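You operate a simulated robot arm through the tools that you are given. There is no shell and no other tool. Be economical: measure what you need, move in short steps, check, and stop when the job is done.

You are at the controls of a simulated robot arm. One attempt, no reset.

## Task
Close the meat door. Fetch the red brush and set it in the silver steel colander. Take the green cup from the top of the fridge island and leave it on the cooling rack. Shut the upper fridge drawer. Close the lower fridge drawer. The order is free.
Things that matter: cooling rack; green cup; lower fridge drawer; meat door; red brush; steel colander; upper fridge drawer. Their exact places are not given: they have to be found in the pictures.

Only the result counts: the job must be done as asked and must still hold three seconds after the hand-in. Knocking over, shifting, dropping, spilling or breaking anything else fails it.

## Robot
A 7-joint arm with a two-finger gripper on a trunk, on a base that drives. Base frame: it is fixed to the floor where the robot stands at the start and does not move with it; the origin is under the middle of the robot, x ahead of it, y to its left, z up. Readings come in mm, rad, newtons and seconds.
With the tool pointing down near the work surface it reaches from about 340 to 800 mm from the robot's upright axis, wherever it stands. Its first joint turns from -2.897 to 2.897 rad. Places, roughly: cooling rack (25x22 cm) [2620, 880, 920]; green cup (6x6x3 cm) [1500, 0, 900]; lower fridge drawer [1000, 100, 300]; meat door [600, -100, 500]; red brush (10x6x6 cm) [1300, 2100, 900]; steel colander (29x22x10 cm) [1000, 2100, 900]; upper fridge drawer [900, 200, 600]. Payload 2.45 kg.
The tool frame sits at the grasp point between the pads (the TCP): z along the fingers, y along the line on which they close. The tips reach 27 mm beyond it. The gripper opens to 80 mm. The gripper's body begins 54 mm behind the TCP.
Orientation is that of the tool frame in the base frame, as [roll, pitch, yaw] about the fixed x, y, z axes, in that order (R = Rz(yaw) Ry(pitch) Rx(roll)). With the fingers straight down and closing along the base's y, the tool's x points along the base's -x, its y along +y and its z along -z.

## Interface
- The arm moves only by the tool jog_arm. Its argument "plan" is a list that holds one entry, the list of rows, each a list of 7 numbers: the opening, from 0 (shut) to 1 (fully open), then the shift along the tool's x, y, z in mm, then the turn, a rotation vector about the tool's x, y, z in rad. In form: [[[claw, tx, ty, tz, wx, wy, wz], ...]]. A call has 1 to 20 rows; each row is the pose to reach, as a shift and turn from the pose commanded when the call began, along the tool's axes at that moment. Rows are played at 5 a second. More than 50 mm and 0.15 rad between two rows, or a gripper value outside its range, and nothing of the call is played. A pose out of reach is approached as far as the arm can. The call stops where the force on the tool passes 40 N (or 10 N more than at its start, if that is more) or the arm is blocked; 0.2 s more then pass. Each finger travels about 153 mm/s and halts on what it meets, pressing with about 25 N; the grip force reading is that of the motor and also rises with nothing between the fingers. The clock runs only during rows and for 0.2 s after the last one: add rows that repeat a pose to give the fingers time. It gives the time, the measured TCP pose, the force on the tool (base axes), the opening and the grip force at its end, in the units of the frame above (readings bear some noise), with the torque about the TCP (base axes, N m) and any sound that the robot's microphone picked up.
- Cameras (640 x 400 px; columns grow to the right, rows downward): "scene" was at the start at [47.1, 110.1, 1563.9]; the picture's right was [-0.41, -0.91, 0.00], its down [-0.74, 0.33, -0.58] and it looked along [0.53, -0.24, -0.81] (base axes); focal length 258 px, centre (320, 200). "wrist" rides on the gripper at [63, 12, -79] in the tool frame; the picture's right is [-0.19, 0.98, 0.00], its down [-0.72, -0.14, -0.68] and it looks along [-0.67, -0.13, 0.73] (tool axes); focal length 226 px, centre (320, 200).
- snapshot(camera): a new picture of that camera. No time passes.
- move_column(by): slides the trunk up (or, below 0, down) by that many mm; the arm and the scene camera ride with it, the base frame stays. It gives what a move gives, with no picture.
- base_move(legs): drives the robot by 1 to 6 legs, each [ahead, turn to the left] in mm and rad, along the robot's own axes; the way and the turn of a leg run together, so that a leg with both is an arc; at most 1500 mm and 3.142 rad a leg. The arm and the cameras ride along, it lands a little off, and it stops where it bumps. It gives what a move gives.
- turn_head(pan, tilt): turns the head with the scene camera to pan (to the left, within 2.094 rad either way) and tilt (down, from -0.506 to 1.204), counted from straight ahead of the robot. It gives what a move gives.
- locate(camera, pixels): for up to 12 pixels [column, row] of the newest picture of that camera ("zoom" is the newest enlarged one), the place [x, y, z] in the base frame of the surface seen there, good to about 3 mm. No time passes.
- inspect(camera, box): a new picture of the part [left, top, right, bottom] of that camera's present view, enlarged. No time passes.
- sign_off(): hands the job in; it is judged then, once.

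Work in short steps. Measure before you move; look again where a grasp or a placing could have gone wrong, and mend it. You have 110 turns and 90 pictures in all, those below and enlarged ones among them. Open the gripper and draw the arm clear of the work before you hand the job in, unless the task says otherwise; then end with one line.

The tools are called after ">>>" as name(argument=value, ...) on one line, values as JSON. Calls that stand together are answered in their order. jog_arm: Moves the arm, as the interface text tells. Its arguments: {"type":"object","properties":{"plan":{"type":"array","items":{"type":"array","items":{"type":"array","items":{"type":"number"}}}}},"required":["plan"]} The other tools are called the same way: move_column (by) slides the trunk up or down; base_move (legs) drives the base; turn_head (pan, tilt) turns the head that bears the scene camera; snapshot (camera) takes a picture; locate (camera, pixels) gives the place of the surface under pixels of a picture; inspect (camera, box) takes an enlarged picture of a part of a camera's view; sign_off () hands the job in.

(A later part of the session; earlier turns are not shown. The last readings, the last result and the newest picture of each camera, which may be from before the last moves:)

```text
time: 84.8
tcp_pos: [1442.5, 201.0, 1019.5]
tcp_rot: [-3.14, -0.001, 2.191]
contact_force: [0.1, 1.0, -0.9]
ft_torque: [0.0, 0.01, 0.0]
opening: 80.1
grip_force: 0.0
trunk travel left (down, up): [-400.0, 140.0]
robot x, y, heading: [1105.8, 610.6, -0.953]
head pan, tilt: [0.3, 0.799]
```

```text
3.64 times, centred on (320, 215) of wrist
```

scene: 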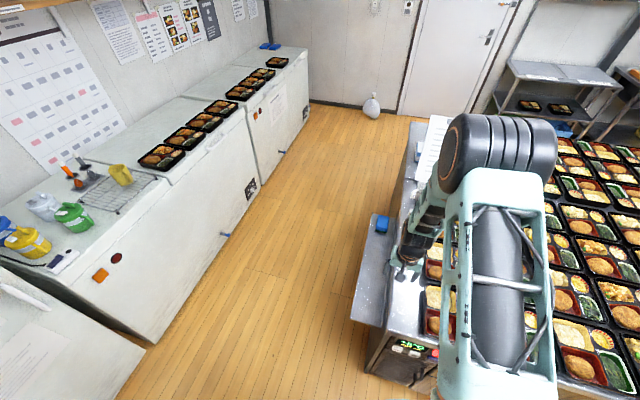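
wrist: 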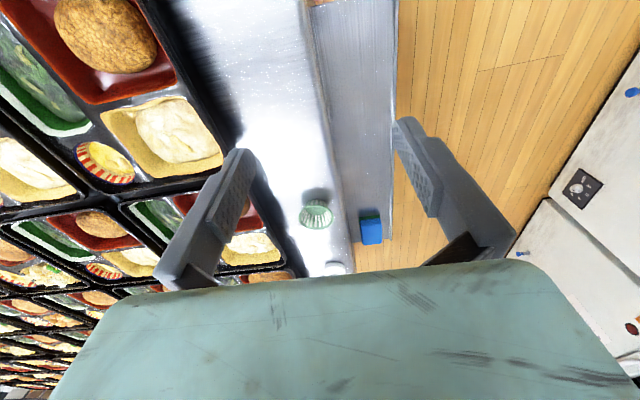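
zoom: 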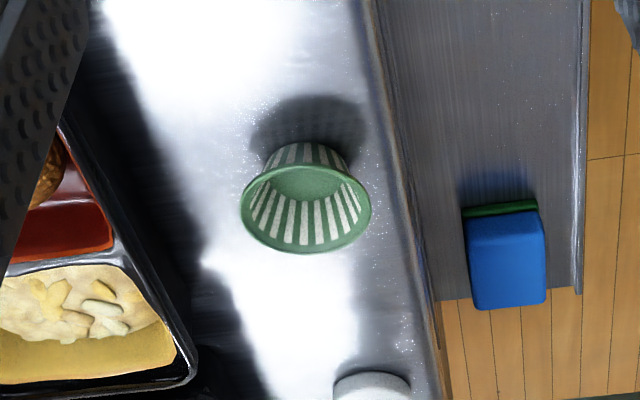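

Cup rim centre ≈(1512,35), rim z≈873, counter z≈848. I move above it with the tool turned 90° so the fingers close parallel to the bento row.

>>> jog_arm(plan=[[[1, -16, -4, 0, 0, 0, 0.14], [1, -32, -7, 0, 0, 0, 0.28], [1, -48, -11, 0, 0, 0, 0.42], [1, -64, -15, 0, 0, 0, 0.56], [1, -80, -18, 0, 0, 0, 0.7], [1, -96, -22, 0, 0, 0, 0.84], [1, -112, -26, 0, 0, 0, 0.98], [1, -128, -29, 0, 0, 0, 1.12], [1, -144, -33, 0, 0, 0, 1.26], [1, -160, -36, 20, 0, 0, 1.4], [1, -175.5, -40, 40, 0, 0, 1.54], [1, -175.5, -40, 60, 0, 0, 1.57], [1, -175.5, -40, 60, 0, 0, 1.57]]])

>>> snapshot(camera="wrist")

```text
time: 87.6
tcp_pos: [1511.6, 36.4, 959.4]
tcp_rot: [-3.141, 0.002, 0.619]
contact_force: [0.2, 0.6, -0.7]
ft_torque: [-0.01, -0.04, 0.04]
opening: 80.3
grip_force: 0.0
trunk travel left (down, up): [-400.0, 140.0]
robot x, y, heading: [1104.0, 612.0, -0.955]
head pan, tilt: [0.3, 0.799]
```

```text
55 pictures are left
```

wrist: 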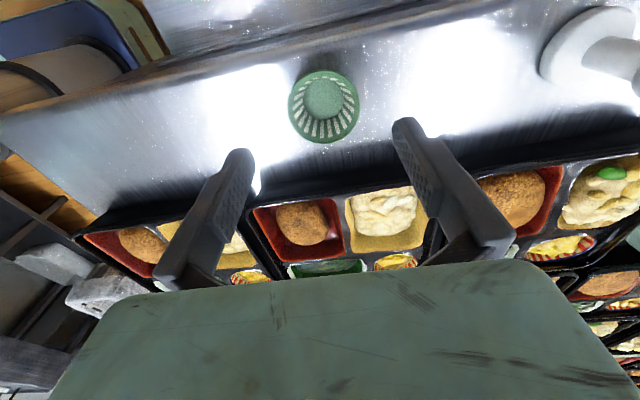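

I refine the cup position from this nearer view.

>>> locate(camera="wrist", pixels=[[290, 106], [358, 106], [324, 72], [324, 141], [323, 98], [304, 76], [344, 76]])

```text
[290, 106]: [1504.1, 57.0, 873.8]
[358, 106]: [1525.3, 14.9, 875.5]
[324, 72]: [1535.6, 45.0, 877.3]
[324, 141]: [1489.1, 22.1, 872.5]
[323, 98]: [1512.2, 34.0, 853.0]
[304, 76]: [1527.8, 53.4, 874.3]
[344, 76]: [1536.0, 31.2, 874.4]
```

Aligned within 2 mm. I descend to TCP z≈882 and close.

>>> jog_arm(plan=[[[1, 0, 0, 30, 0, 0, 0], [1, 0, 0, 55, 0, 0, 0], [1, 0, 0, 77, 0, 0, 0], [1, 0, 0, 77, 0, 0, 0]]])

>>> jog_arm(plan=[[[0.5, 0, 0, 0, 0, 0, 0], [0.5, 0, 0, 0, 0, 0, 0], [0.5, 0, 0, 0, 0, 0, 0]]])

>>> snapshot(camera="wrist")

```text
time: 88.6
tcp_pos: [1511.5, 34.9, 885.1]
tcp_rot: [-3.139, 0.003, 0.62]
contact_force: [-4.0, 5.3, 12.8]
ft_torque: [-0.14, -0.18, 0.03]
opening: 69.8
grip_force: 0.0
trunk travel left (down, up): [-400.0, 140.0]
robot x, y, heading: [1103.1, 608.0, -0.954]
head pan, tilt: [0.3, 0.799]
stopped in row 4: the force on the tool passed its limit at 45 N (the readings are from after the stop); the commanded pose is now the measured one
```

```text
time: 89.4
tcp_pos: [1511.3, 35.4, 884.7]
tcp_rot: [-3.14, 0.002, 0.622]
contact_force: [0.3, 0.8, 0.0]
ft_torque: [0.0, -0.01, 0.02]
opening: 50.8
grip_force: 25.0
trunk travel left (down, up): [-400.0, 140.0]
robot x, y, heading: [1105.1, 613.0, -0.952]
head pan, tilt: [0.3, 0.799]
```

```text
54 pictures are left
```

wrist: 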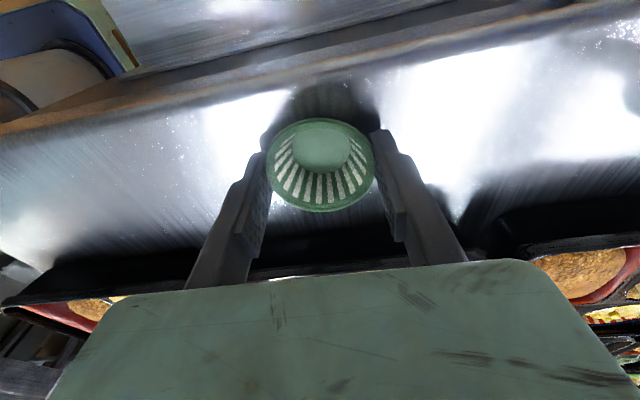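

Cup gripped (opening 50.8, grip 25 N). I lift straight up gently.

>>> jog_arm(plan=[[[0.5, 0, 0, -15, 0, 0, 0], [0.5, 0, 0, -40, 0, 0, 0], [0.5, 0, 0, -80, 0, 0, 0], [0.5, 0, 0, -120, 0, 0, 0], [0.5, 0, 0, -160, 0, 0, 0], [0.5, 0, 0, -160, 0, 0, 0]]])

>>> snapshot(camera="wrist")

>>> snapshot(camera="scene")

```text
time: 90.8
tcp_pos: [1512.4, 35.2, 1043.9]
tcp_rot: [-3.137, 0.0, 0.62]
contact_force: [-0.2, 0.7, -0.1]
ft_torque: [0.01, -0.03, 0.0]
opening: 50.7
grip_force: 25.4
trunk travel left (down, up): [-400.0, 140.0]
robot x, y, heading: [1102.2, 614.5, -0.955]
head pan, tilt: [0.3, 0.799]
```

```text
53 pictures are left
```

wrist: 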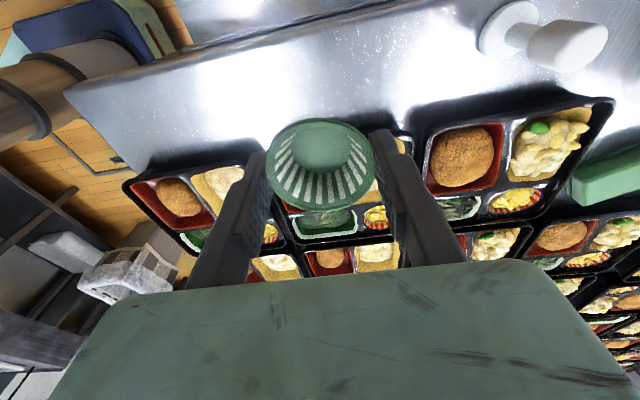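

```text
52 pictures are left
```

scene: 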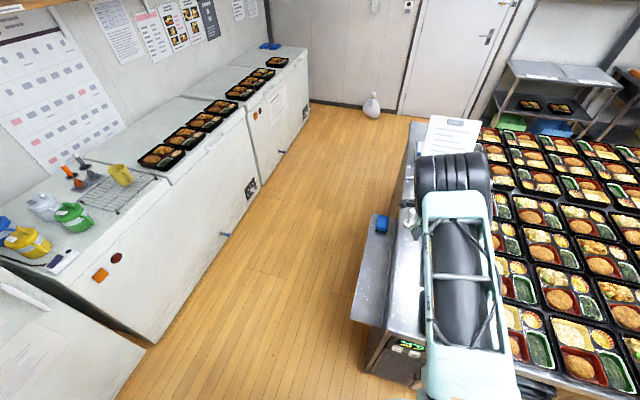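

Cup is held firmly. I raise the column, draw the arm in 100 mm, and drive to face the freezer with the rack.

>>> move_column(by=130)

>>> jog_arm(plan=[[[0.5, 0, -35, 0, 0, 0, 0], [0.5, 0, -70, 0, 0, 0, 0], [0.5, 0, -100, 0, 0, 0, 0]]])

>>> base_move(legs=[[0, 0.86], [1040, 0], [0, 0.745]])

>>> turn_head(pan=0.25, tilt=0.95)

>>> snapshot(camera="scene")

>>> snapshot(camera="wrist")

```text
time: 92.4
tcp_pos: [1511.3, 35.2, 1173.1]
tcp_rot: [-3.139, 0.0, 0.621]
contact_force: [-0.2, -0.5, -0.5]
ft_torque: [-0.01, -0.01, 0.03]
opening: 50.5
grip_force: 25.4
trunk travel left (down, up): [-530.0, 10.0]
robot x, y, heading: [1105.4, 610.4, -0.95]
head pan, tilt: [0.3, 0.799]
```

```text
time: 93.2
tcp_pos: [1452.7, 117.3, 1175.6]
tcp_rot: [-3.14, 0.002, 0.622]
contact_force: [0.2, 0.5, -0.9]
ft_torque: [0.01, -0.04, 0.0]
opening: 50.4
grip_force: 25.1
trunk travel left (down, up): [-530.0, 10.0]
robot x, y, heading: [1109.0, 607.1, -0.952]
head pan, tilt: [0.3, 0.799]
```

```text
time: 102.8
tcp_pos: [2612.9, 881.3, 1175.0]
tcp_rot: [-3.139, 0.001, 2.231]
contact_force: [0.4, 0.8, -0.4]
ft_torque: [0.05, 0.0, 0.0]
opening: 48.1
grip_force: 25.2
trunk travel left (down, up): [-530.0, 10.0]
robot x, y, heading: [2134.0, 514.5, 0.656]
head pan, tilt: [0.3, 0.799]
```

```text
time: 103.5
tcp_pos: [2611.9, 881.1, 1175.0]
tcp_rot: [-3.14, 0.001, 2.23]
contact_force: [-0.6, -0.1, 0.1]
ft_torque: [0.02, -0.01, 0.02]
opening: 47.9
grip_force: 25.4
trunk travel left (down, up): [-530.0, 10.0]
robot x, y, heading: [2131.0, 512.6, 0.656]
head pan, tilt: [0.25, 0.949]
```

```text
51 pictures are left
```

scene: 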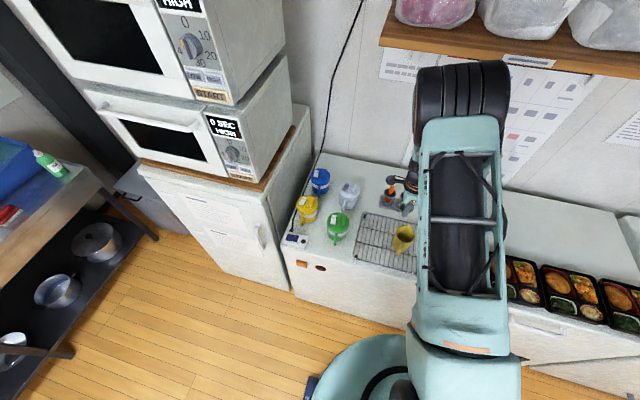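

```text
50 pictures are left
```

wrist: 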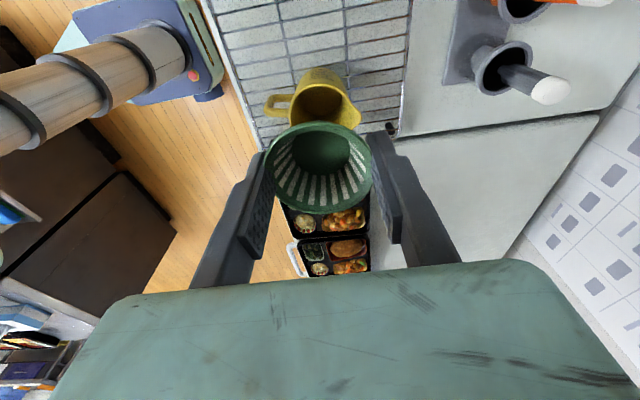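

The cup has crept a bit (opening 47.9), so I place it soon. I locate the rack and mug in both views.

>>> locate(camera="wrist", pixels=[[225, 60], [265, 140], [405, 60], [395, 130], [320, 75], [335, 10], [265, 8], [340, 45], [295, 75]])

>>> inspect(camera="scene", box=[320, 170, 440, 280])

>>> locate(camera="scene", pixels=[[373, 225], [375, 245], [362, 214], [354, 256], [410, 272], [402, 232], [404, 248], [385, 235], [340, 240], [390, 200]])

```text
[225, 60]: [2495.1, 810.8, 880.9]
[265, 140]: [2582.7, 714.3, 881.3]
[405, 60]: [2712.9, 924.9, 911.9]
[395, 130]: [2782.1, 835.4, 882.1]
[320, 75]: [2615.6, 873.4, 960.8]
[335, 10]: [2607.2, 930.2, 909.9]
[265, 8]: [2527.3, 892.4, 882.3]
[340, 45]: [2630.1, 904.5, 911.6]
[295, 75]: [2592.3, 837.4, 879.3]
```

```text
3.64 times, centred on (380, 225) of scene
```

zoom: 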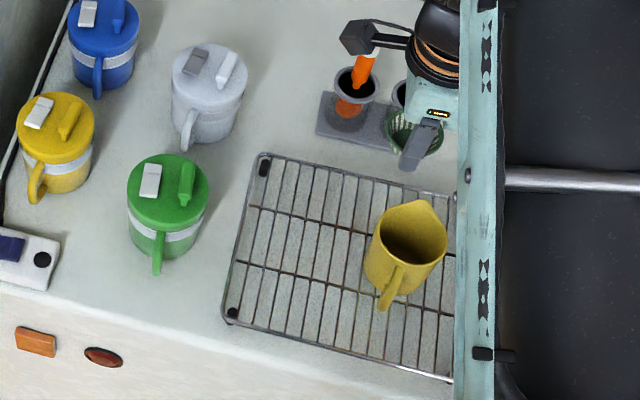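

```text
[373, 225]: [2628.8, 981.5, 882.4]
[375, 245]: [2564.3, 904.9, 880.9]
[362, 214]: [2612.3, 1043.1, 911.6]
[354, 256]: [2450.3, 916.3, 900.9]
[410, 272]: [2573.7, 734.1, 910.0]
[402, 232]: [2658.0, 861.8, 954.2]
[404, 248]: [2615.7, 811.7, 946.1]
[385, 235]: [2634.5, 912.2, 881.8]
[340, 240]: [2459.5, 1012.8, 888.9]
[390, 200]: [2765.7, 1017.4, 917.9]
```

Rack top is z≈911; the mug is at its right half, so the left-middle spot (2565,938) is free. I move over it and lower to z≈1000.

>>> jog_arm(plan=[[[0.4, 37, -1, 0, 0, 0, 0], [0.4, 74, -2.5, 0, 0, 0, 0], [0.4, 74, -2.5, 40, 0, 0, 0], [0.4, 74, -2.5, 80, 0, 0, 0], [0.4, 74, -2.5, 120, 0, 0, 0], [0.4, 74, -2.5, 150, 0, 0, 0], [0.4, 74, -2.5, 175, 0, 0, 0], [0.4, 74, -2.5, 175, 0, 0, 0]]])

>>> snapshot(camera="wrist")

>>> inspect(camera="scene", box=[320, 170, 440, 280])

```text
time: 105.3
tcp_pos: [2564.4, 938.7, 999.8]
tcp_rot: [-3.139, 0.002, 2.231]
contact_force: [0.6, 0.6, -0.6]
ft_torque: [-0.02, -0.04, 0.02]
opening: 47.5
grip_force: 25.3
trunk travel left (down, up): [-530.0, 10.0]
robot x, y, heading: [2130.9, 511.2, 0.654]
head pan, tilt: [0.25, 0.949]
```

```text
48 pictures are left
```

wrist: 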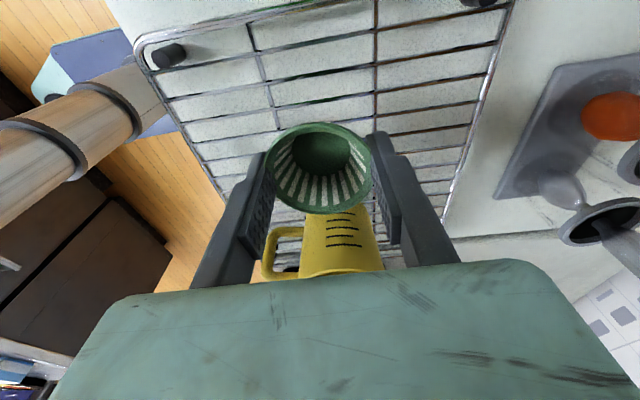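

```text
3.64 times, centred on (380, 225) of scene
```

zoom: 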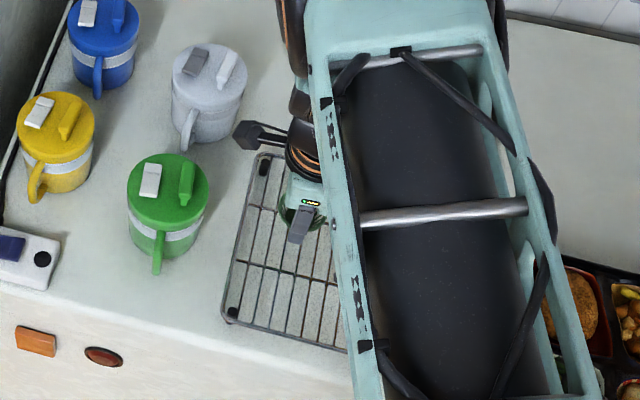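

Aligned over the rack. I lower to z≈952 and check.

>>> jog_arm(plan=[[[0.4, 0, 0, 20, 0, 0, 0], [0.4, 0, 0, 35, 0, 0, 0], [0.4, 0, 0, 42, 0, 0, 0], [0.4, 0, 0, 47, 0, 0, 0], [0.4, 0, 0, 47, 0, 0, 0]]])

>>> snapshot(camera="wrist")

```text
time: 106.5
tcp_pos: [2565.9, 937.7, 952.4]
tcp_rot: [-3.141, 0.003, 2.23]
contact_force: [-0.3, -0.2, -0.8]
ft_torque: [-0.02, -0.02, -0.02]
opening: 46.7
grip_force: 25.6
trunk travel left (down, up): [-530.0, 10.0]
robot x, y, heading: [2132.5, 514.7, 0.656]
head pan, tilt: [0.25, 0.949]
```

```text
46 pictures are left
```

wrist: 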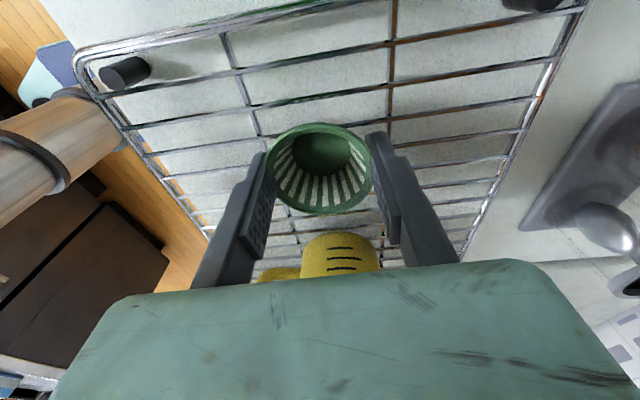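

Lower gently in 2 mm steps until contact.

>>> jog_arm(plan=[[[0.4, 0, 0, 2, 0, 0, 0], [0.4, 0, 0, 4, 0, 0, 0], [0.4, 0, 0, 6, 0, 0, 0], [0.4, 0, 0, 7, 0, 0, 0], [0.4, 0, 0, 8, 0, 0, 0]]])

>>> snapshot(camera="wrist")

```text
time: 107.8
tcp_pos: [2565.7, 937.7, 943.9]
tcp_rot: [-3.14, 0.002, 2.23]
contact_force: [-0.3, -1.4, -0.6]
ft_torque: [-0.02, 0.01, 0.04]
opening: 46.8
grip_force: 25.4
trunk travel left (down, up): [-530.0, 10.0]
robot x, y, heading: [2131.8, 515.8, 0.657]
head pan, tilt: [0.25, 0.949]
```

```text
45 pictures are left
```

wrist: 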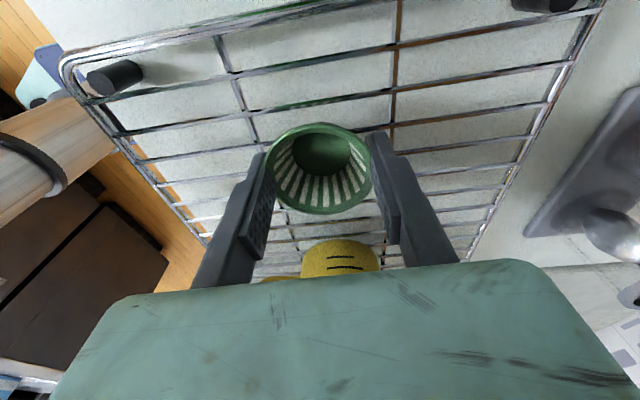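

No contact yet; a few more millimetres.

>>> jog_arm(plan=[[[0.4, 0, 0, 1, 0, 0, 0], [0.4, 0, 0, 2, 0, 0, 0], [0.4, 0, 0, 3, 0, 0, 0], [0.4, 0, 0, 3, 0, 0, 0]]])

>>> inspect(camera="wrist", box=[240, 90, 420, 230])

>>> locate(camera="zoom", pixels=[[300, 180], [300, 90], [320, 390], [200, 50], [440, 50]])

```text
time: 108.8
tcp_pos: [2565.8, 937.4, 942.6]
tcp_rot: [-3.141, 0.002, 2.231]
contact_force: [-0.7, 0.0, 7.6]
ft_torque: [-0.12, 0.1, -0.02]
opening: 46.4
grip_force: 24.7
trunk travel left (down, up): [-530.0, 10.0]
robot x, y, heading: [2136.1, 515.3, 0.656]
head pan, tilt: [0.25, 0.949]
```

```text
2.86 times, centred on (330, 160) of wrist
```

zoom: 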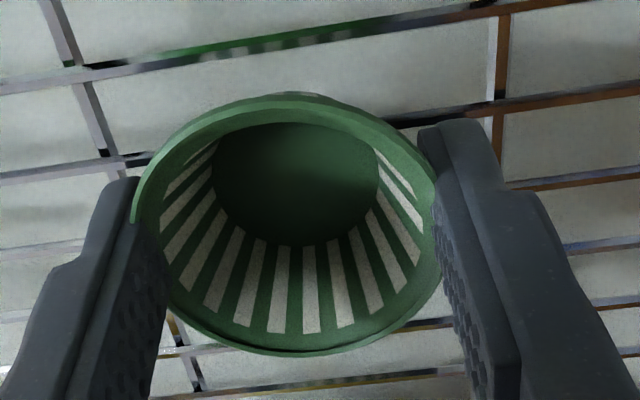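

```text
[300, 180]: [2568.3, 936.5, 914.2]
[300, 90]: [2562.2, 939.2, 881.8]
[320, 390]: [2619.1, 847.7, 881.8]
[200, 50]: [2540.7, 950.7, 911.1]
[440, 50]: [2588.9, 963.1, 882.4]
```

Contact at 7.6 N, cup bottom at rack height. I release slowly and rise.

>>> jog_arm(plan=[[[0.62, 0, 0, 0, 0, 0, 0], [0.7, 0, 0, 0, 0, 0, 0], [0.85, 0, 0, 0, 0, 0, 0], [0.9, 0, 0, -20, 0, 0, 0], [0.9, 0, 0, -50, 0, 0, 0], [0.9, 0, 0, -90, 0, 0, 0], [0.9, 0, 0, -130, 0, 0, 0]]])

>>> snapshot(camera="wrist")

```text
time: 110.3
tcp_pos: [2562.4, 936.7, 1073.2]
tcp_rot: [-3.139, 0.001, 2.232]
contact_force: [-0.3, -0.3, 0.7]
ft_torque: [0.02, 0.0, 0.01]
opening: 72.0
grip_force: 0.1
trunk travel left (down, up): [-530.0, 10.0]
robot x, y, heading: [2129.8, 514.0, 0.657]
head pan, tilt: [0.25, 0.949]
```

```text
43 pictures are left
```

wrist: 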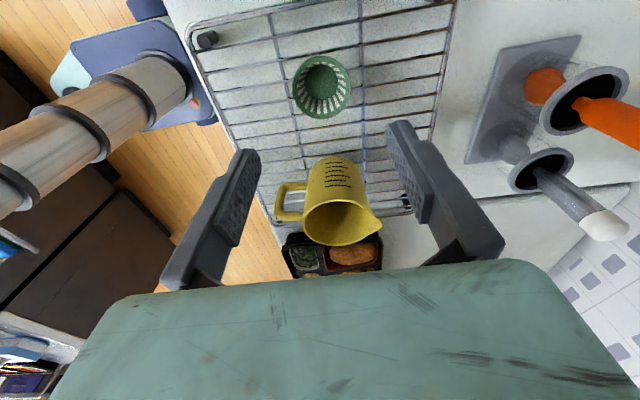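

The cup stands on the rack. I raise and fold the arm in, then look towards the sink.

>>> jog_arm(plan=[[[0.9, 0, 0, -35, 0, 0, 0], [0.9, 0, 0, -70, 0, 0, 0], [0.9, 0, 0, -100, 0, 0, 0], [0.9, 0, -40, -100, 0, 0, 0], [0.9, 0, -80, -100, 0, 0, 0], [0.9, 0, -120, -100, 0, 0, 0], [0.9, 0, -160, -100, 0, 0, 0], [0.9, 0, -200, -100, 0, 0, 0]]])

>>> turn_head(pan=1.2, tilt=0.7)

>>> snapshot(camera="scene")

```text
time: 112.2
tcp_pos: [2407.4, 814.6, 1172.1]
tcp_rot: [-3.139, 0.002, 2.23]
contact_force: [0.1, -0.2, -0.1]
ft_torque: [-0.02, 0.0, -0.03]
opening: 72.1
grip_force: 0.0
trunk travel left (down, up): [-530.0, 10.0]
robot x, y, heading: [2132.6, 513.7, 0.66]
head pan, tilt: [0.25, 0.949]
```

```text
time: 113.4
tcp_pos: [2408.8, 815.6, 1171.8]
tcp_rot: [-3.14, 0.001, 2.231]
contact_force: [0.2, -0.3, 0.5]
ft_torque: [0.03, 0.01, 0.01]
opening: 72.0
grip_force: 0.0
trunk travel left (down, up): [-530.0, 10.0]
robot x, y, heading: [2130.6, 513.3, 0.658]
head pan, tilt: [1.201, 0.7]
```

```text
42 pictures are left
```

scene: 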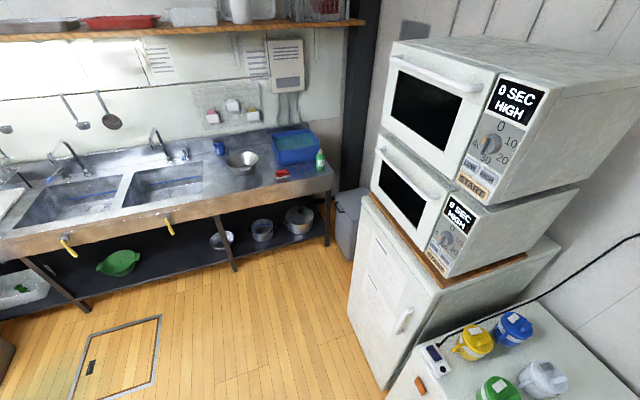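

>>> inspect(camera="scene", box=[190, 110, 350, 210])

>>> locate(camera="scene", pixels=[[282, 173], [243, 155], [225, 195], [334, 175], [328, 200], [60, 235], [360, 200], [350, 300], [380, 385], [392, 62], [240, 172], [260, 182]])

```text
4.00 times, centred on (270, 160) of scene
```

zoom: 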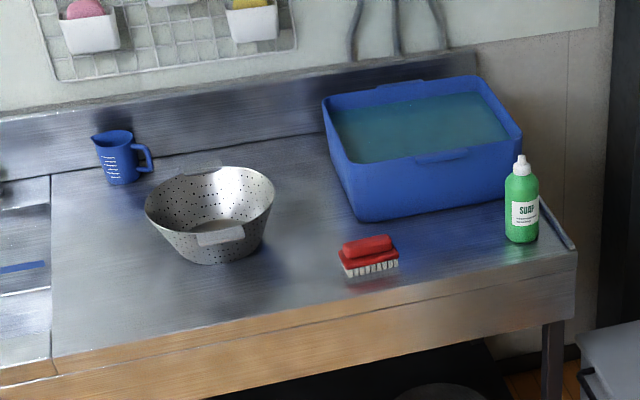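

```text
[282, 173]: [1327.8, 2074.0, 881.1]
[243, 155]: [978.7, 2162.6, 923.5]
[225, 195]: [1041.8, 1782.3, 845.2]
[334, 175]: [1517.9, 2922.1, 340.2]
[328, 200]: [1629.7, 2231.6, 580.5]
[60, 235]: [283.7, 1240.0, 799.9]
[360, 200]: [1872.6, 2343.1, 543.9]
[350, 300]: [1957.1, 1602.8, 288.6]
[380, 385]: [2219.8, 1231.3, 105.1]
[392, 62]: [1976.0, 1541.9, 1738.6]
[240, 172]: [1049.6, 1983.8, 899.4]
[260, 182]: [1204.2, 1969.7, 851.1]
```

The sink front runs parallel to the island (n≈852). Brush at ≈(1328,2070), colander at ≈(1020,2110). I turn and drive to stand before them.

>>> base_move(legs=[[0, 1.48], [1280, 0], [0, 0.05]])

>>> turn_head(pan=0.0, tilt=0.9)

>>> snapshot(camera="scene")

>>> snapshot(camera="wrist")

```text
time: 124.0
tcp_pos: [1138.5, 1886.0, 1172.8]
tcp_rot: [-3.141, 0.001, -2.514]
contact_force: [0.3, -0.6, -0.3]
ft_torque: [0.0, 0.0, -0.02]
opening: 72.0
grip_force: 0.1
trunk travel left (down, up): [-530.0, 10.0]
robot x, y, heading: [1433.0, 1602.4, 2.196]
head pan, tilt: [1.201, 0.7]
```

```text
time: 125.4
tcp_pos: [1136.9, 1886.7, 1172.8]
tcp_rot: [-3.141, 0.003, -2.515]
contact_force: [-0.4, 0.1, -0.2]
ft_torque: [0.05, 0.02, 0.01]
opening: 72.0
grip_force: 0.0
trunk travel left (down, up): [-530.0, 10.0]
robot x, y, heading: [1430.9, 1598.4, 2.193]
head pan, tilt: [0.0, 0.901]
```

```text
40 pictures are left
```

scene: 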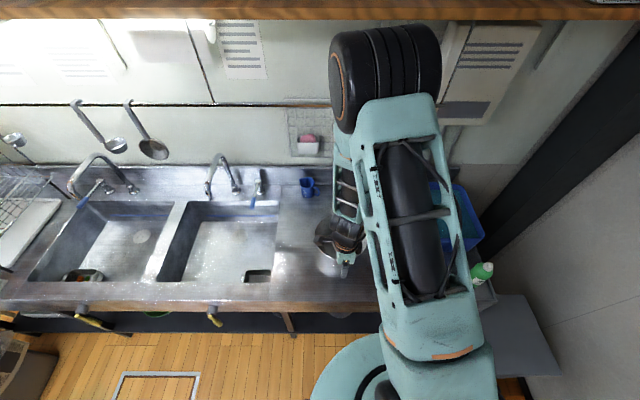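

```text
39 pictures are left
```

wrist: 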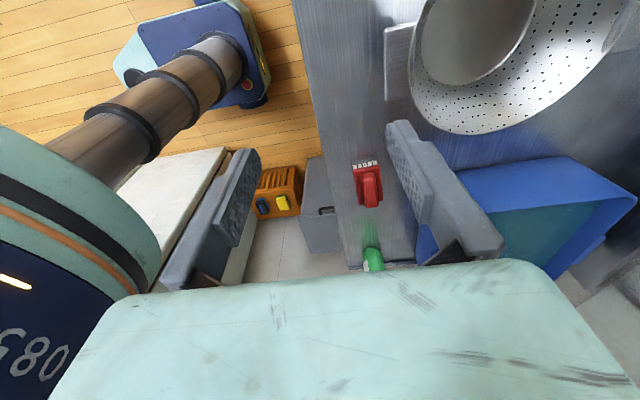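

Brush in wrist view at (368,185), colander at (500,70). I locate them plus the elbow and shelf.

>>> locate(camera="wrist", pixels=[[372, 188], [356, 180], [383, 178], [365, 165], [370, 205], [420, 90], [530, 20], [450, 30], [412, 60], [390, 25], [600, 60], [490, 132]])

>>> locate(camera="scene", pixels=[[385, 40], [385, 100], [400, 12], [335, 255], [480, 30]])

>>> inspect(camera="wrist", box=[310, 130, 430, 230])

```text
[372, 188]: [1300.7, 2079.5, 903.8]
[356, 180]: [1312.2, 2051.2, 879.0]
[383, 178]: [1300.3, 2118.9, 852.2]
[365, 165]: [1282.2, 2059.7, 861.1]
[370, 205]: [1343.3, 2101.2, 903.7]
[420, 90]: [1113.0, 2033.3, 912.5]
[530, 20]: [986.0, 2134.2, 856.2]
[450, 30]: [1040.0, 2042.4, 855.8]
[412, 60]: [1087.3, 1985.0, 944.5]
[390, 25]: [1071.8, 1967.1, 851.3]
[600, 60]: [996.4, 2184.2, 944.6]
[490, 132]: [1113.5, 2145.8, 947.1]
```

```text
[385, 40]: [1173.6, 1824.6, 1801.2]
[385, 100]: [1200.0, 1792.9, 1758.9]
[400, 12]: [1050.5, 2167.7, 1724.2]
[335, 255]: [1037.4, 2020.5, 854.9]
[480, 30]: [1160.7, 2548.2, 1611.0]
```

```text
4.00 times, centred on (370, 180) of wrist
```

zoom: 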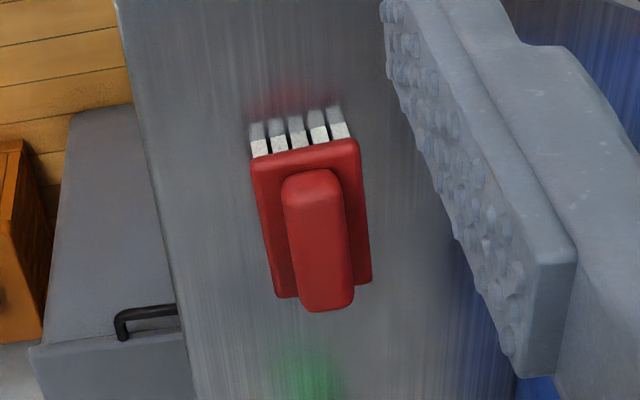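

I measure the brush handle precisely in the enlarged view.

>>> locate(camera="zoom", pixels=[[312, 185], [328, 300], [318, 240], [292, 240], [345, 240], [260, 160], [352, 148], [285, 290], [366, 275], [268, 225], [360, 210]])

```text
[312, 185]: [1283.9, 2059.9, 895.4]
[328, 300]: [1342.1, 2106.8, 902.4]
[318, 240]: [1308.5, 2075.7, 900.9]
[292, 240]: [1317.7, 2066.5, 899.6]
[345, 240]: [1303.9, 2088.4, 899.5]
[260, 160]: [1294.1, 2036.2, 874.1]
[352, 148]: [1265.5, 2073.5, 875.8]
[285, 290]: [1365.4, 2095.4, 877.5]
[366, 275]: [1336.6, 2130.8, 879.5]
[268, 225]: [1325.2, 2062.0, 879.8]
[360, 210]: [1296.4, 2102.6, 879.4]
```

Brush centre ≈(1315,2084), long axis along 0.685 rad, base width ≈47 mm, top z 904. I move over it, then lower the column.

>>> jog_arm(plan=[[[0.9, -45, 10, 0, 0, 0, 0], [0.9, -90, 20, 0, 0, 0, -0.03], [0.9, -135, 30, 0, 0, 0, -0.06], [0.9, -180, 40, 0, 0, 0, -0.06], [0.9, -225, 50, 0, 0, 0, -0.06], [0.9, -260, 55, 0, 0, 0, -0.06], [0.9, -260, 55, 0, 0, 0, -0.06]]])

>>> move_column(by=-180)

>>> snapshot(camera="wrist")

>>> snapshot(camera="scene")

```text
time: 127.0
tcp_pos: [1317.7, 2084.8, 1171.9]
tcp_rot: [-3.138, 0.001, -2.453]
contact_force: [0.0, -0.5, 0.0]
ft_torque: [-0.01, -0.02, 0.02]
opening: 72.0
grip_force: 0.0
trunk travel left (down, up): [-530.0, 10.0]
robot x, y, heading: [1426.8, 1599.4, 2.193]
head pan, tilt: [0.0, 0.901]
```

```text
time: 129.0
tcp_pos: [1317.2, 2083.4, 992.2]
tcp_rot: [-3.14, 0.0, -2.454]
contact_force: [-0.5, 0.3, 0.6]
ft_torque: [0.01, 0.0, -0.02]
opening: 72.1
grip_force: 0.0
trunk travel left (down, up): [-350.0, 190.0]
robot x, y, heading: [1430.3, 1601.3, 2.197]
head pan, tilt: [0.0, 0.901]
```

```text
37 pictures are left
```

wrist: 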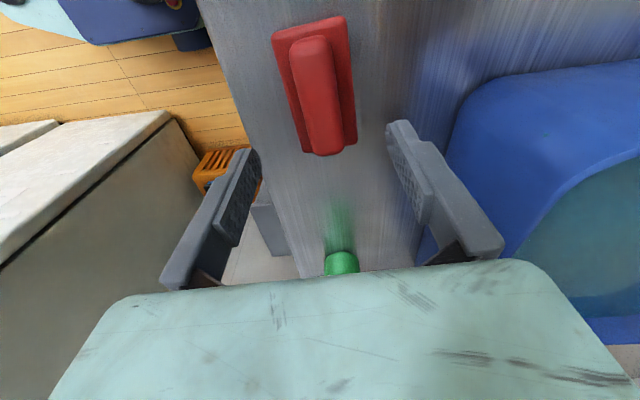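

```text
36 pictures are left
```

scene: 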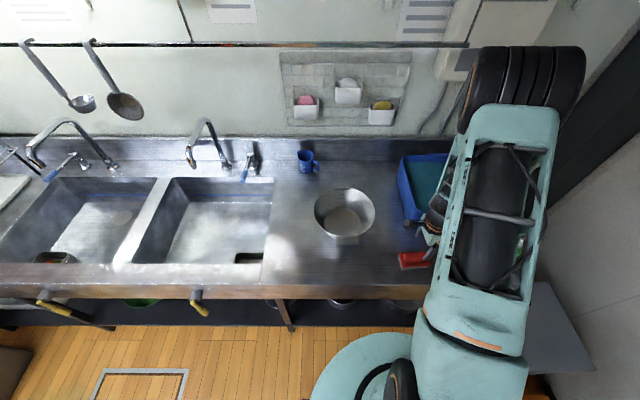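

Now I refine the brush pose and the tub's near edge from this closer view, and measure the colander in the scene view.

>>> locate(camera="wrist", pixels=[[275, 35], [345, 20], [303, 152], [354, 142], [318, 90], [312, 45], [326, 145], [450, 135], [470, 90], [465, 170]])

>>> locate(camera="scene", pixels=[[315, 213], [374, 213], [345, 190], [345, 238], [343, 220], [345, 265], [347, 198], [355, 240]])

>>> inspect(camera="scene", box=[290, 150, 450, 290])

```text
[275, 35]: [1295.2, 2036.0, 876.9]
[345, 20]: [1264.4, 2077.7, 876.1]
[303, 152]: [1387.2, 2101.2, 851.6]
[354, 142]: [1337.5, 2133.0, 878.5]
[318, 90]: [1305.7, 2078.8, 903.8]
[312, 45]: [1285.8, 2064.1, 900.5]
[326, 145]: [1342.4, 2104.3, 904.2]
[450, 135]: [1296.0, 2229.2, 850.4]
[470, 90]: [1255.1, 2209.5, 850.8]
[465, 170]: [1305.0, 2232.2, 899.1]
```

```text
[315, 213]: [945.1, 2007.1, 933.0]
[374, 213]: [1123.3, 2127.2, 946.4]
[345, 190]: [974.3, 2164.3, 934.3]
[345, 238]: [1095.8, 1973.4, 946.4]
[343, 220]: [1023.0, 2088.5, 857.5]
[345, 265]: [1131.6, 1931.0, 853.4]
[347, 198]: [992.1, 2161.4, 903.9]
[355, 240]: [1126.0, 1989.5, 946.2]
```

```text
2.86 times, centred on (370, 220) of scene
```

zoom: 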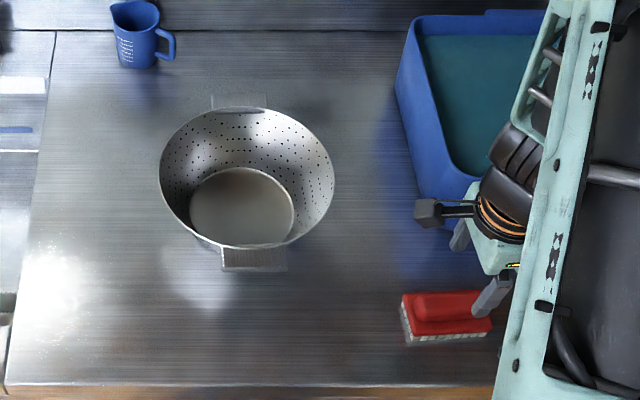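

Brush centre (1316,2084) is under the TCP. I descend to z≈886 and close.

>>> jog_arm(plan=[[[0.9, 0, 0, 35, 0, 0, 0], [0.9, 0, 0, 70, 0, 0, 0], [0.9, 0, 0, 95, 0, 0, 0], [0.9, 0, 0, 106, 0, 0, 0]]])

>>> jog_arm(plan=[[[0.7, 0, 0, 0, 0, 0, 0], [0.3, 0, 0, 0, 0, 0, 0], [0.3, 0, 0, 0, 0, 0, 0], [0.3, 0, 0, 0, 0, 0, 0]]])

>>> snapshot(camera="wrist")

```text
time: 130.0
tcp_pos: [1316.7, 2083.1, 885.3]
tcp_rot: [-3.139, 0.001, -2.454]
contact_force: [1.2, -0.6, 1.6]
ft_torque: [0.0, 0.03, -0.01]
opening: 70.9
grip_force: 0.0
trunk travel left (down, up): [-350.0, 190.0]
robot x, y, heading: [1430.5, 1603.2, 2.192]
head pan, tilt: [0.0, 0.901]
```

```text
time: 131.0
tcp_pos: [1317.2, 2082.6, 886.4]
tcp_rot: [-3.14, 0.001, -2.456]
contact_force: [-0.5, 0.0, 0.4]
ft_torque: [0.03, 0.02, 0.0]
opening: 55.2
grip_force: 25.1
trunk travel left (down, up): [-350.0, 190.0]
robot x, y, heading: [1433.9, 1600.7, 2.195]
head pan, tilt: [0.0, 0.901]
```

```text
34 pictures are left
```

wrist: 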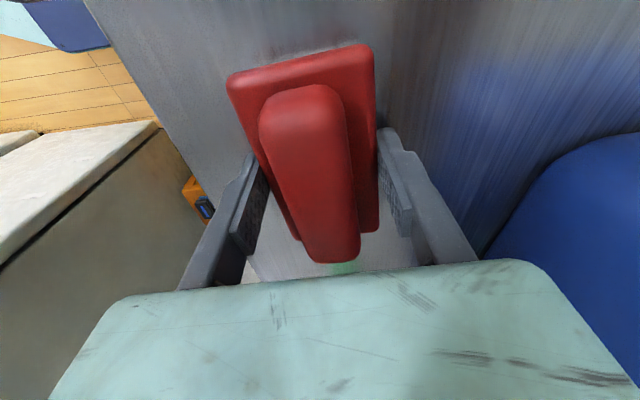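

Gripped at 55 mm. I lift and check.

>>> jog_arm(plan=[[[0.3, 0, 0, -20, 0, 0, 0], [0.3, 0, 0, -60, 0, 0, 0], [0.3, 0, 0, -100, 0, 0, 0], [0.3, 0, 0, -140, 0, 0, 0], [0.3, 0, 0, -180, 0, 0, 0]]])

>>> snapshot(camera="wrist")

```text
time: 132.2
tcp_pos: [1316.7, 2083.3, 1066.9]
tcp_rot: [-3.138, 0.001, -2.454]
contact_force: [0.4, -1.0, -0.8]
ft_torque: [-0.03, 0.02, -0.01]
opening: 55.3
grip_force: 24.7
trunk travel left (down, up): [-350.0, 190.0]
robot x, y, heading: [1431.3, 1603.0, 2.197]
head pan, tilt: [0.0, 0.901]
```

```text
33 pictures are left
```

wrist: 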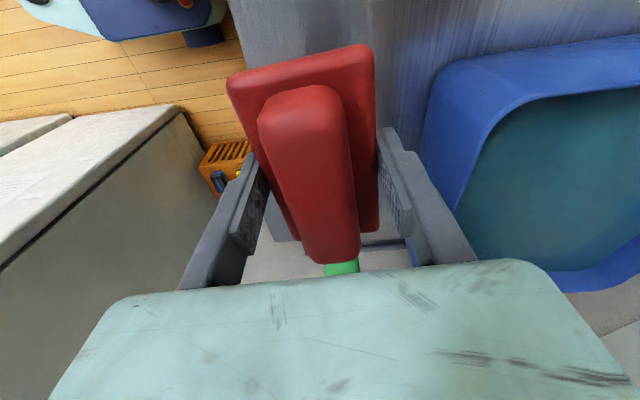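

Brush held. I carry it towards the colander, keeping high, and look.

>>> jog_arm(plan=[[[0.3, 40, 30, 0, 0, 0, 0], [0.3, 75, 60, 0, 0, 0, 0], [0.3, 110, 90, 0, 0, 0, 0], [0.3, 145, 120, 0, 0, 0, 0], [0.3, 180, 150, 0, 0, 0, 0], [0.3, 210, 175, 0, 0, 0, 0], [0.3, 225, 181, 0, 0, 0, 0], [0.3, 225, 181, 0, 0, 0, 0]]])

>>> snapshot(camera="wrist")

>>> snapshot(camera="scene")

```text
time: 134.0
tcp_pos: [1027.5, 2081.5, 1065.2]
tcp_rot: [-3.139, 0.001, -2.454]
contact_force: [0.0, 0.2, -0.6]
ft_torque: [0.05, 0.05, 0.01]
opening: 55.3
grip_force: 24.9
trunk travel left (down, up): [-350.0, 190.0]
robot x, y, heading: [1428.3, 1600.4, 2.197]
head pan, tilt: [0.0, 0.901]
```

```text
32 pictures are left
```

wrist: 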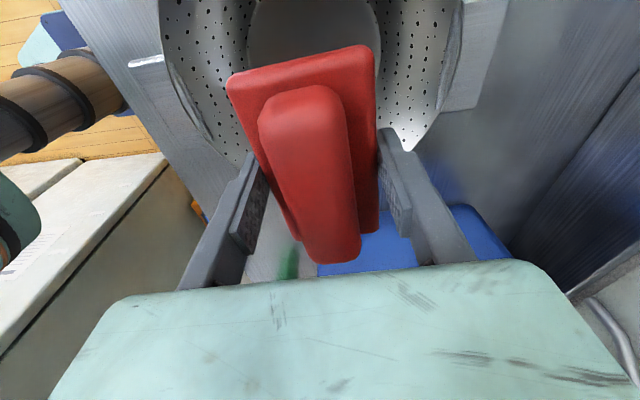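

```text
31 pictures are left
```

scene: 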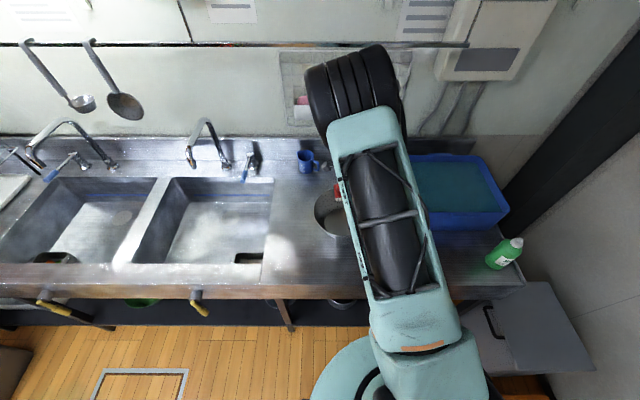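

I locate colander points: handles (145,62),(485,50), bottom-disc edges, near rim.

>>> locate(camera="wrist", pixels=[[132, 64], [160, 60], [465, 60], [500, 50], [250, 40], [377, 60], [312, 20], [405, 148], [240, 163], [462, 10], [165, 20], [225, 10]])

>>> inspect(camera="wrist", box=[120, 0, 520, 250])

```text
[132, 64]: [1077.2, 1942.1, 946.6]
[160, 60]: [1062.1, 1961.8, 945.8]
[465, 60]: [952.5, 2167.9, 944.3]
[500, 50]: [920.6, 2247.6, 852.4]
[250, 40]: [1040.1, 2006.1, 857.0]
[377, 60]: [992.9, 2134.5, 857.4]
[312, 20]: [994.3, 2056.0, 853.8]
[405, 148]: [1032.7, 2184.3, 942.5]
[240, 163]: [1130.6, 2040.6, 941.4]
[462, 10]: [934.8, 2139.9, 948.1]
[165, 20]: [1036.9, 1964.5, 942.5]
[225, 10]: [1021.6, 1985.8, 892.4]
```

```text
1.60 times, centred on (320, 125) of wrist
```

zoom: 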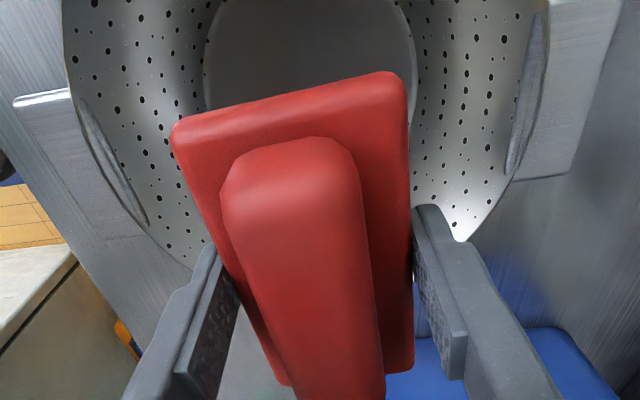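

Colander centre ≈(1025,2074), rim radius 110, bottom radius ≈68. I adjust a few mm and lower the column 150 mm.

>>> jog_arm(plan=[[[0.3, 7, -4, 0, 0, 0, 0], [0.3, 7, -4, 0, 0, 0, 0]]])

>>> move_column(by=-150)

>>> snapshot(camera="wrist")

```text
time: 134.6
tcp_pos: [1024.5, 2073.2, 1064.8]
tcp_rot: [-3.138, 0.003, -2.453]
contact_force: [-0.1, 1.2, -1.2]
ft_torque: [0.0, 0.01, 0.01]
opening: 55.0
grip_force: 25.0
trunk travel left (down, up): [-350.0, 190.0]
robot x, y, heading: [1429.7, 1600.8, 2.196]
head pan, tilt: [0.0, 0.901]
```

```text
time: 136.4
tcp_pos: [1026.1, 2072.8, 915.6]
tcp_rot: [-3.14, 0.002, -2.454]
contact_force: [-0.3, 0.1, -1.1]
ft_torque: [0.01, 0.02, -0.03]
opening: 55.4
grip_force: 24.8
trunk travel left (down, up): [-200.0, 340.0]
robot x, y, heading: [1427.6, 1601.3, 2.187]
head pan, tilt: [0.0, 0.901]
```

```text
29 pictures are left
```

wrist: 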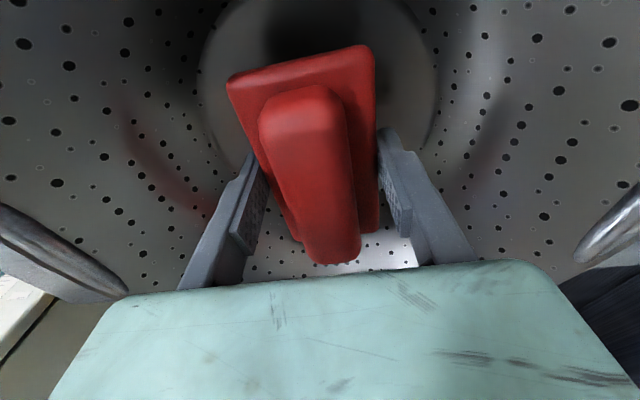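

Well centred inside. I lower gently to the bottom.

>>> jog_arm(plan=[[[0.3, 0, 0, 8, 0, 0, 0], [0.3, 0, 0, 15, 0, 0, 0], [0.3, 0, 0, 18, 0, 0, 0], [0.3, 0, 0, 20, 0, 0, 0], [0.3, 0, 0, 22, 0, 0, 0]]])

```text
time: 137.6
tcp_pos: [1025.0, 2074.3, 893.5]
tcp_rot: [-3.14, 0.001, -2.454]
contact_force: [0.1, 0.3, -1.0]
ft_torque: [-0.01, 0.02, -0.03]
opening: 55.3
grip_force: 24.8
trunk travel left (down, up): [-200.0, 340.0]
robot x, y, heading: [1427.8, 1601.0, 2.193]
head pan, tilt: [0.0, 0.901]
```

No contact yet; I go down up to 4 mm more.

>>> jog_arm(plan=[[[0.3, 0, 0, 1, 0, 0, 0], [0.3, 0, 0, 2, 0, 0, 0], [0.3, 0, 0, 3, 0, 0, 0], [0.3, 0, 0, 3, 0, 0, 0]]])

```text
time: 138.6
tcp_pos: [1025.9, 2073.4, 891.1]
tcp_rot: [3.141, 0.001, -2.453]
contact_force: [0.6, -0.7, 8.2]
ft_torque: [0.03, 0.0, -0.02]
opening: 55.3
grip_force: 24.9
trunk travel left (down, up): [-200.0, 340.0]
robot x, y, heading: [1428.4, 1601.5, 2.195]
head pan, tilt: [0.0, 0.901]
```

Contact (8 N). I open moderately and rise.

>>> jog_arm(plan=[[[0.75, 0, 0, 0, 0, 0, 0], [0.82, 0, 0, 0, 0, 0, 0], [0.82, 0, 0, 0, 0, 0, 0], [0.82, 0, 0, -20, 0, 0, 0], [0.82, 0, 0, -60, 0, 0, 0], [0.82, 0, 0, -100, 0, 0, 0], [0.82, 0, 0, -140, 0, 0, 0]]])

>>> move_column(by=120)

>>> snapshot(camera="wrist")

```text
time: 140.2
tcp_pos: [1025.9, 2072.9, 1031.4]
tcp_rot: [-3.138, 0.003, -2.456]
contact_force: [-0.3, -0.3, 0.0]
ft_torque: [0.02, 0.01, 0.01]
opening: 65.3
grip_force: 0.0
trunk travel left (down, up): [-200.0, 340.0]
robot x, y, heading: [1427.6, 1601.0, 2.197]
head pan, tilt: [0.0, 0.901]
```

```text
time: 141.7
tcp_pos: [1024.6, 2074.2, 1149.8]
tcp_rot: [-3.139, 0.001, -2.452]
contact_force: [-1.0, -0.7, -0.3]
ft_torque: [-0.03, 0.01, 0.0]
opening: 65.6
grip_force: 0.1
trunk travel left (down, up): [-320.0, 220.0]
robot x, y, heading: [1428.7, 1600.6, 2.192]
head pan, tilt: [0.0, 0.901]
```

```text
28 pictures are left
```

wrist: 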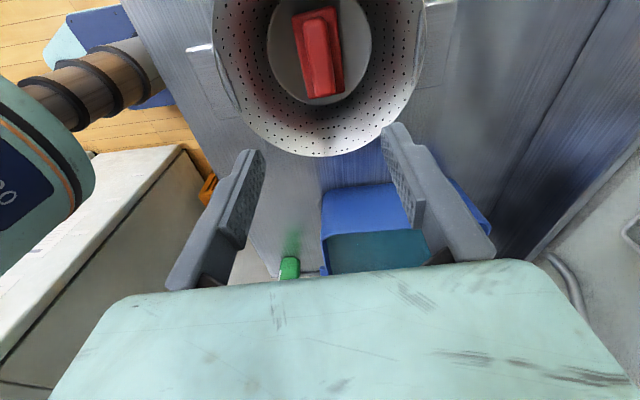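

The brush lies in the colander. I back away and look at the drawers, door and cup once more.

>>> base_move(legs=[[-250, 0]])

>>> turn_head(pan=1.9, tilt=0.5)

>>> snapshot(camera="scene")

>>> turn_head(pan=-1.9, tilt=0.7)

>>> snapshot(camera="scene")

```text
time: 143.5
tcp_pos: [1173.3, 1869.6, 1150.6]
tcp_rot: [-3.14, 0.003, -2.456]
contact_force: [0.3, -0.4, 0.4]
ft_torque: [-0.01, 0.02, -0.02]
opening: 65.4
grip_force: 0.0
trunk travel left (down, up): [-320.0, 220.0]
robot x, y, heading: [1579.3, 1396.1, 2.196]
head pan, tilt: [0.0, 0.901]
```

```text
time: 145.4
tcp_pos: [1173.4, 1869.7, 1151.0]
tcp_rot: [-3.14, 0.003, -2.455]
contact_force: [-0.3, 0.2, -0.5]
ft_torque: [-0.01, 0.0, -0.03]
opening: 65.8
grip_force: 0.0
trunk travel left (down, up): [-320.0, 220.0]
robot x, y, heading: [1576.7, 1398.6, 2.194]
head pan, tilt: [1.901, 0.499]
```

```text
27 pictures are left
```

scene: 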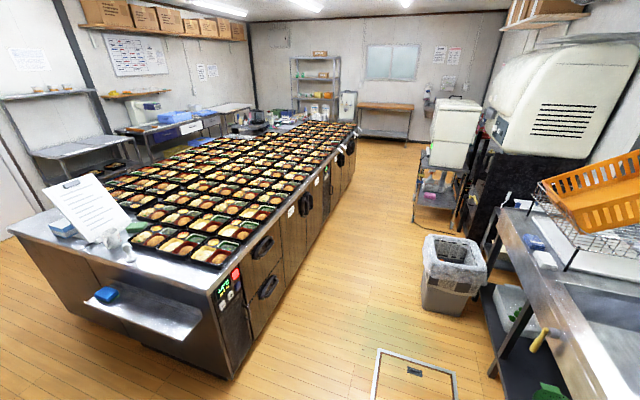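

```text
time: 148.5
tcp_pos: [1172.8, 1871.4, 1151.4]
tcp_rot: [-3.138, 0.0, -2.456]
contact_force: [0.7, -0.3, -0.4]
ft_torque: [0.0, 0.0, -0.02]
opening: 65.6
grip_force: 0.0
trunk travel left (down, up): [-320.0, 220.0]
robot x, y, heading: [1576.1, 1395.0, 2.196]
head pan, tilt: [-1.901, 0.7]
```

```text
26 pictures are left
```

scene: 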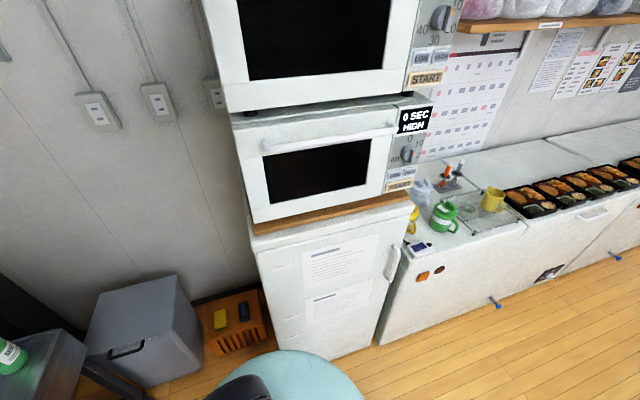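

Island front looks flush. I enlarge the rack to confirm the cup.

>>> inspect(camera="scene", box=[400, 150, 540, 250])

>>> turn_head(pan=1.9, tilt=0.5)

>>> inspect(camera="scene", box=[60, 170, 380, 370])

```text
4.00 times, centred on (470, 200) of scene
```

zoom: 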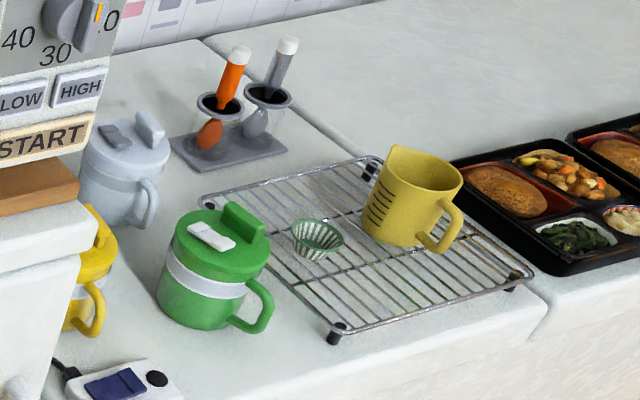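

```text
time: 151.6
tcp_pos: [1173.5, 1871.0, 1150.0]
tcp_rot: [-3.14, 0.001, -2.456]
contact_force: [-0.1, 0.9, -0.2]
ft_torque: [0.01, -0.03, 0.02]
opening: 65.6
grip_force: 0.1
trunk travel left (down, up): [-320.0, 220.0]
robot x, y, heading: [1576.1, 1398.7, 2.197]
head pan, tilt: [1.901, 0.499]
```

```text
2.00 times, centred on (220, 270) of scene
```

zoom: 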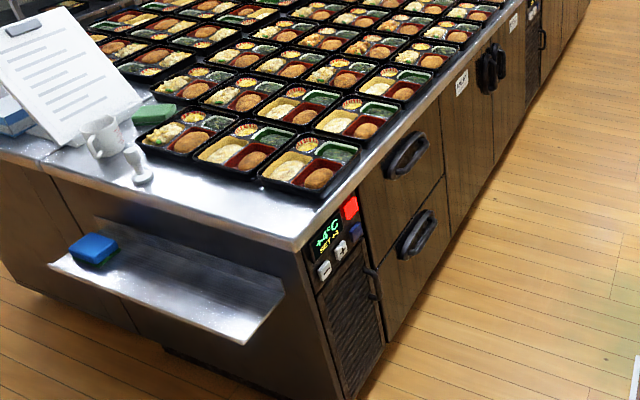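

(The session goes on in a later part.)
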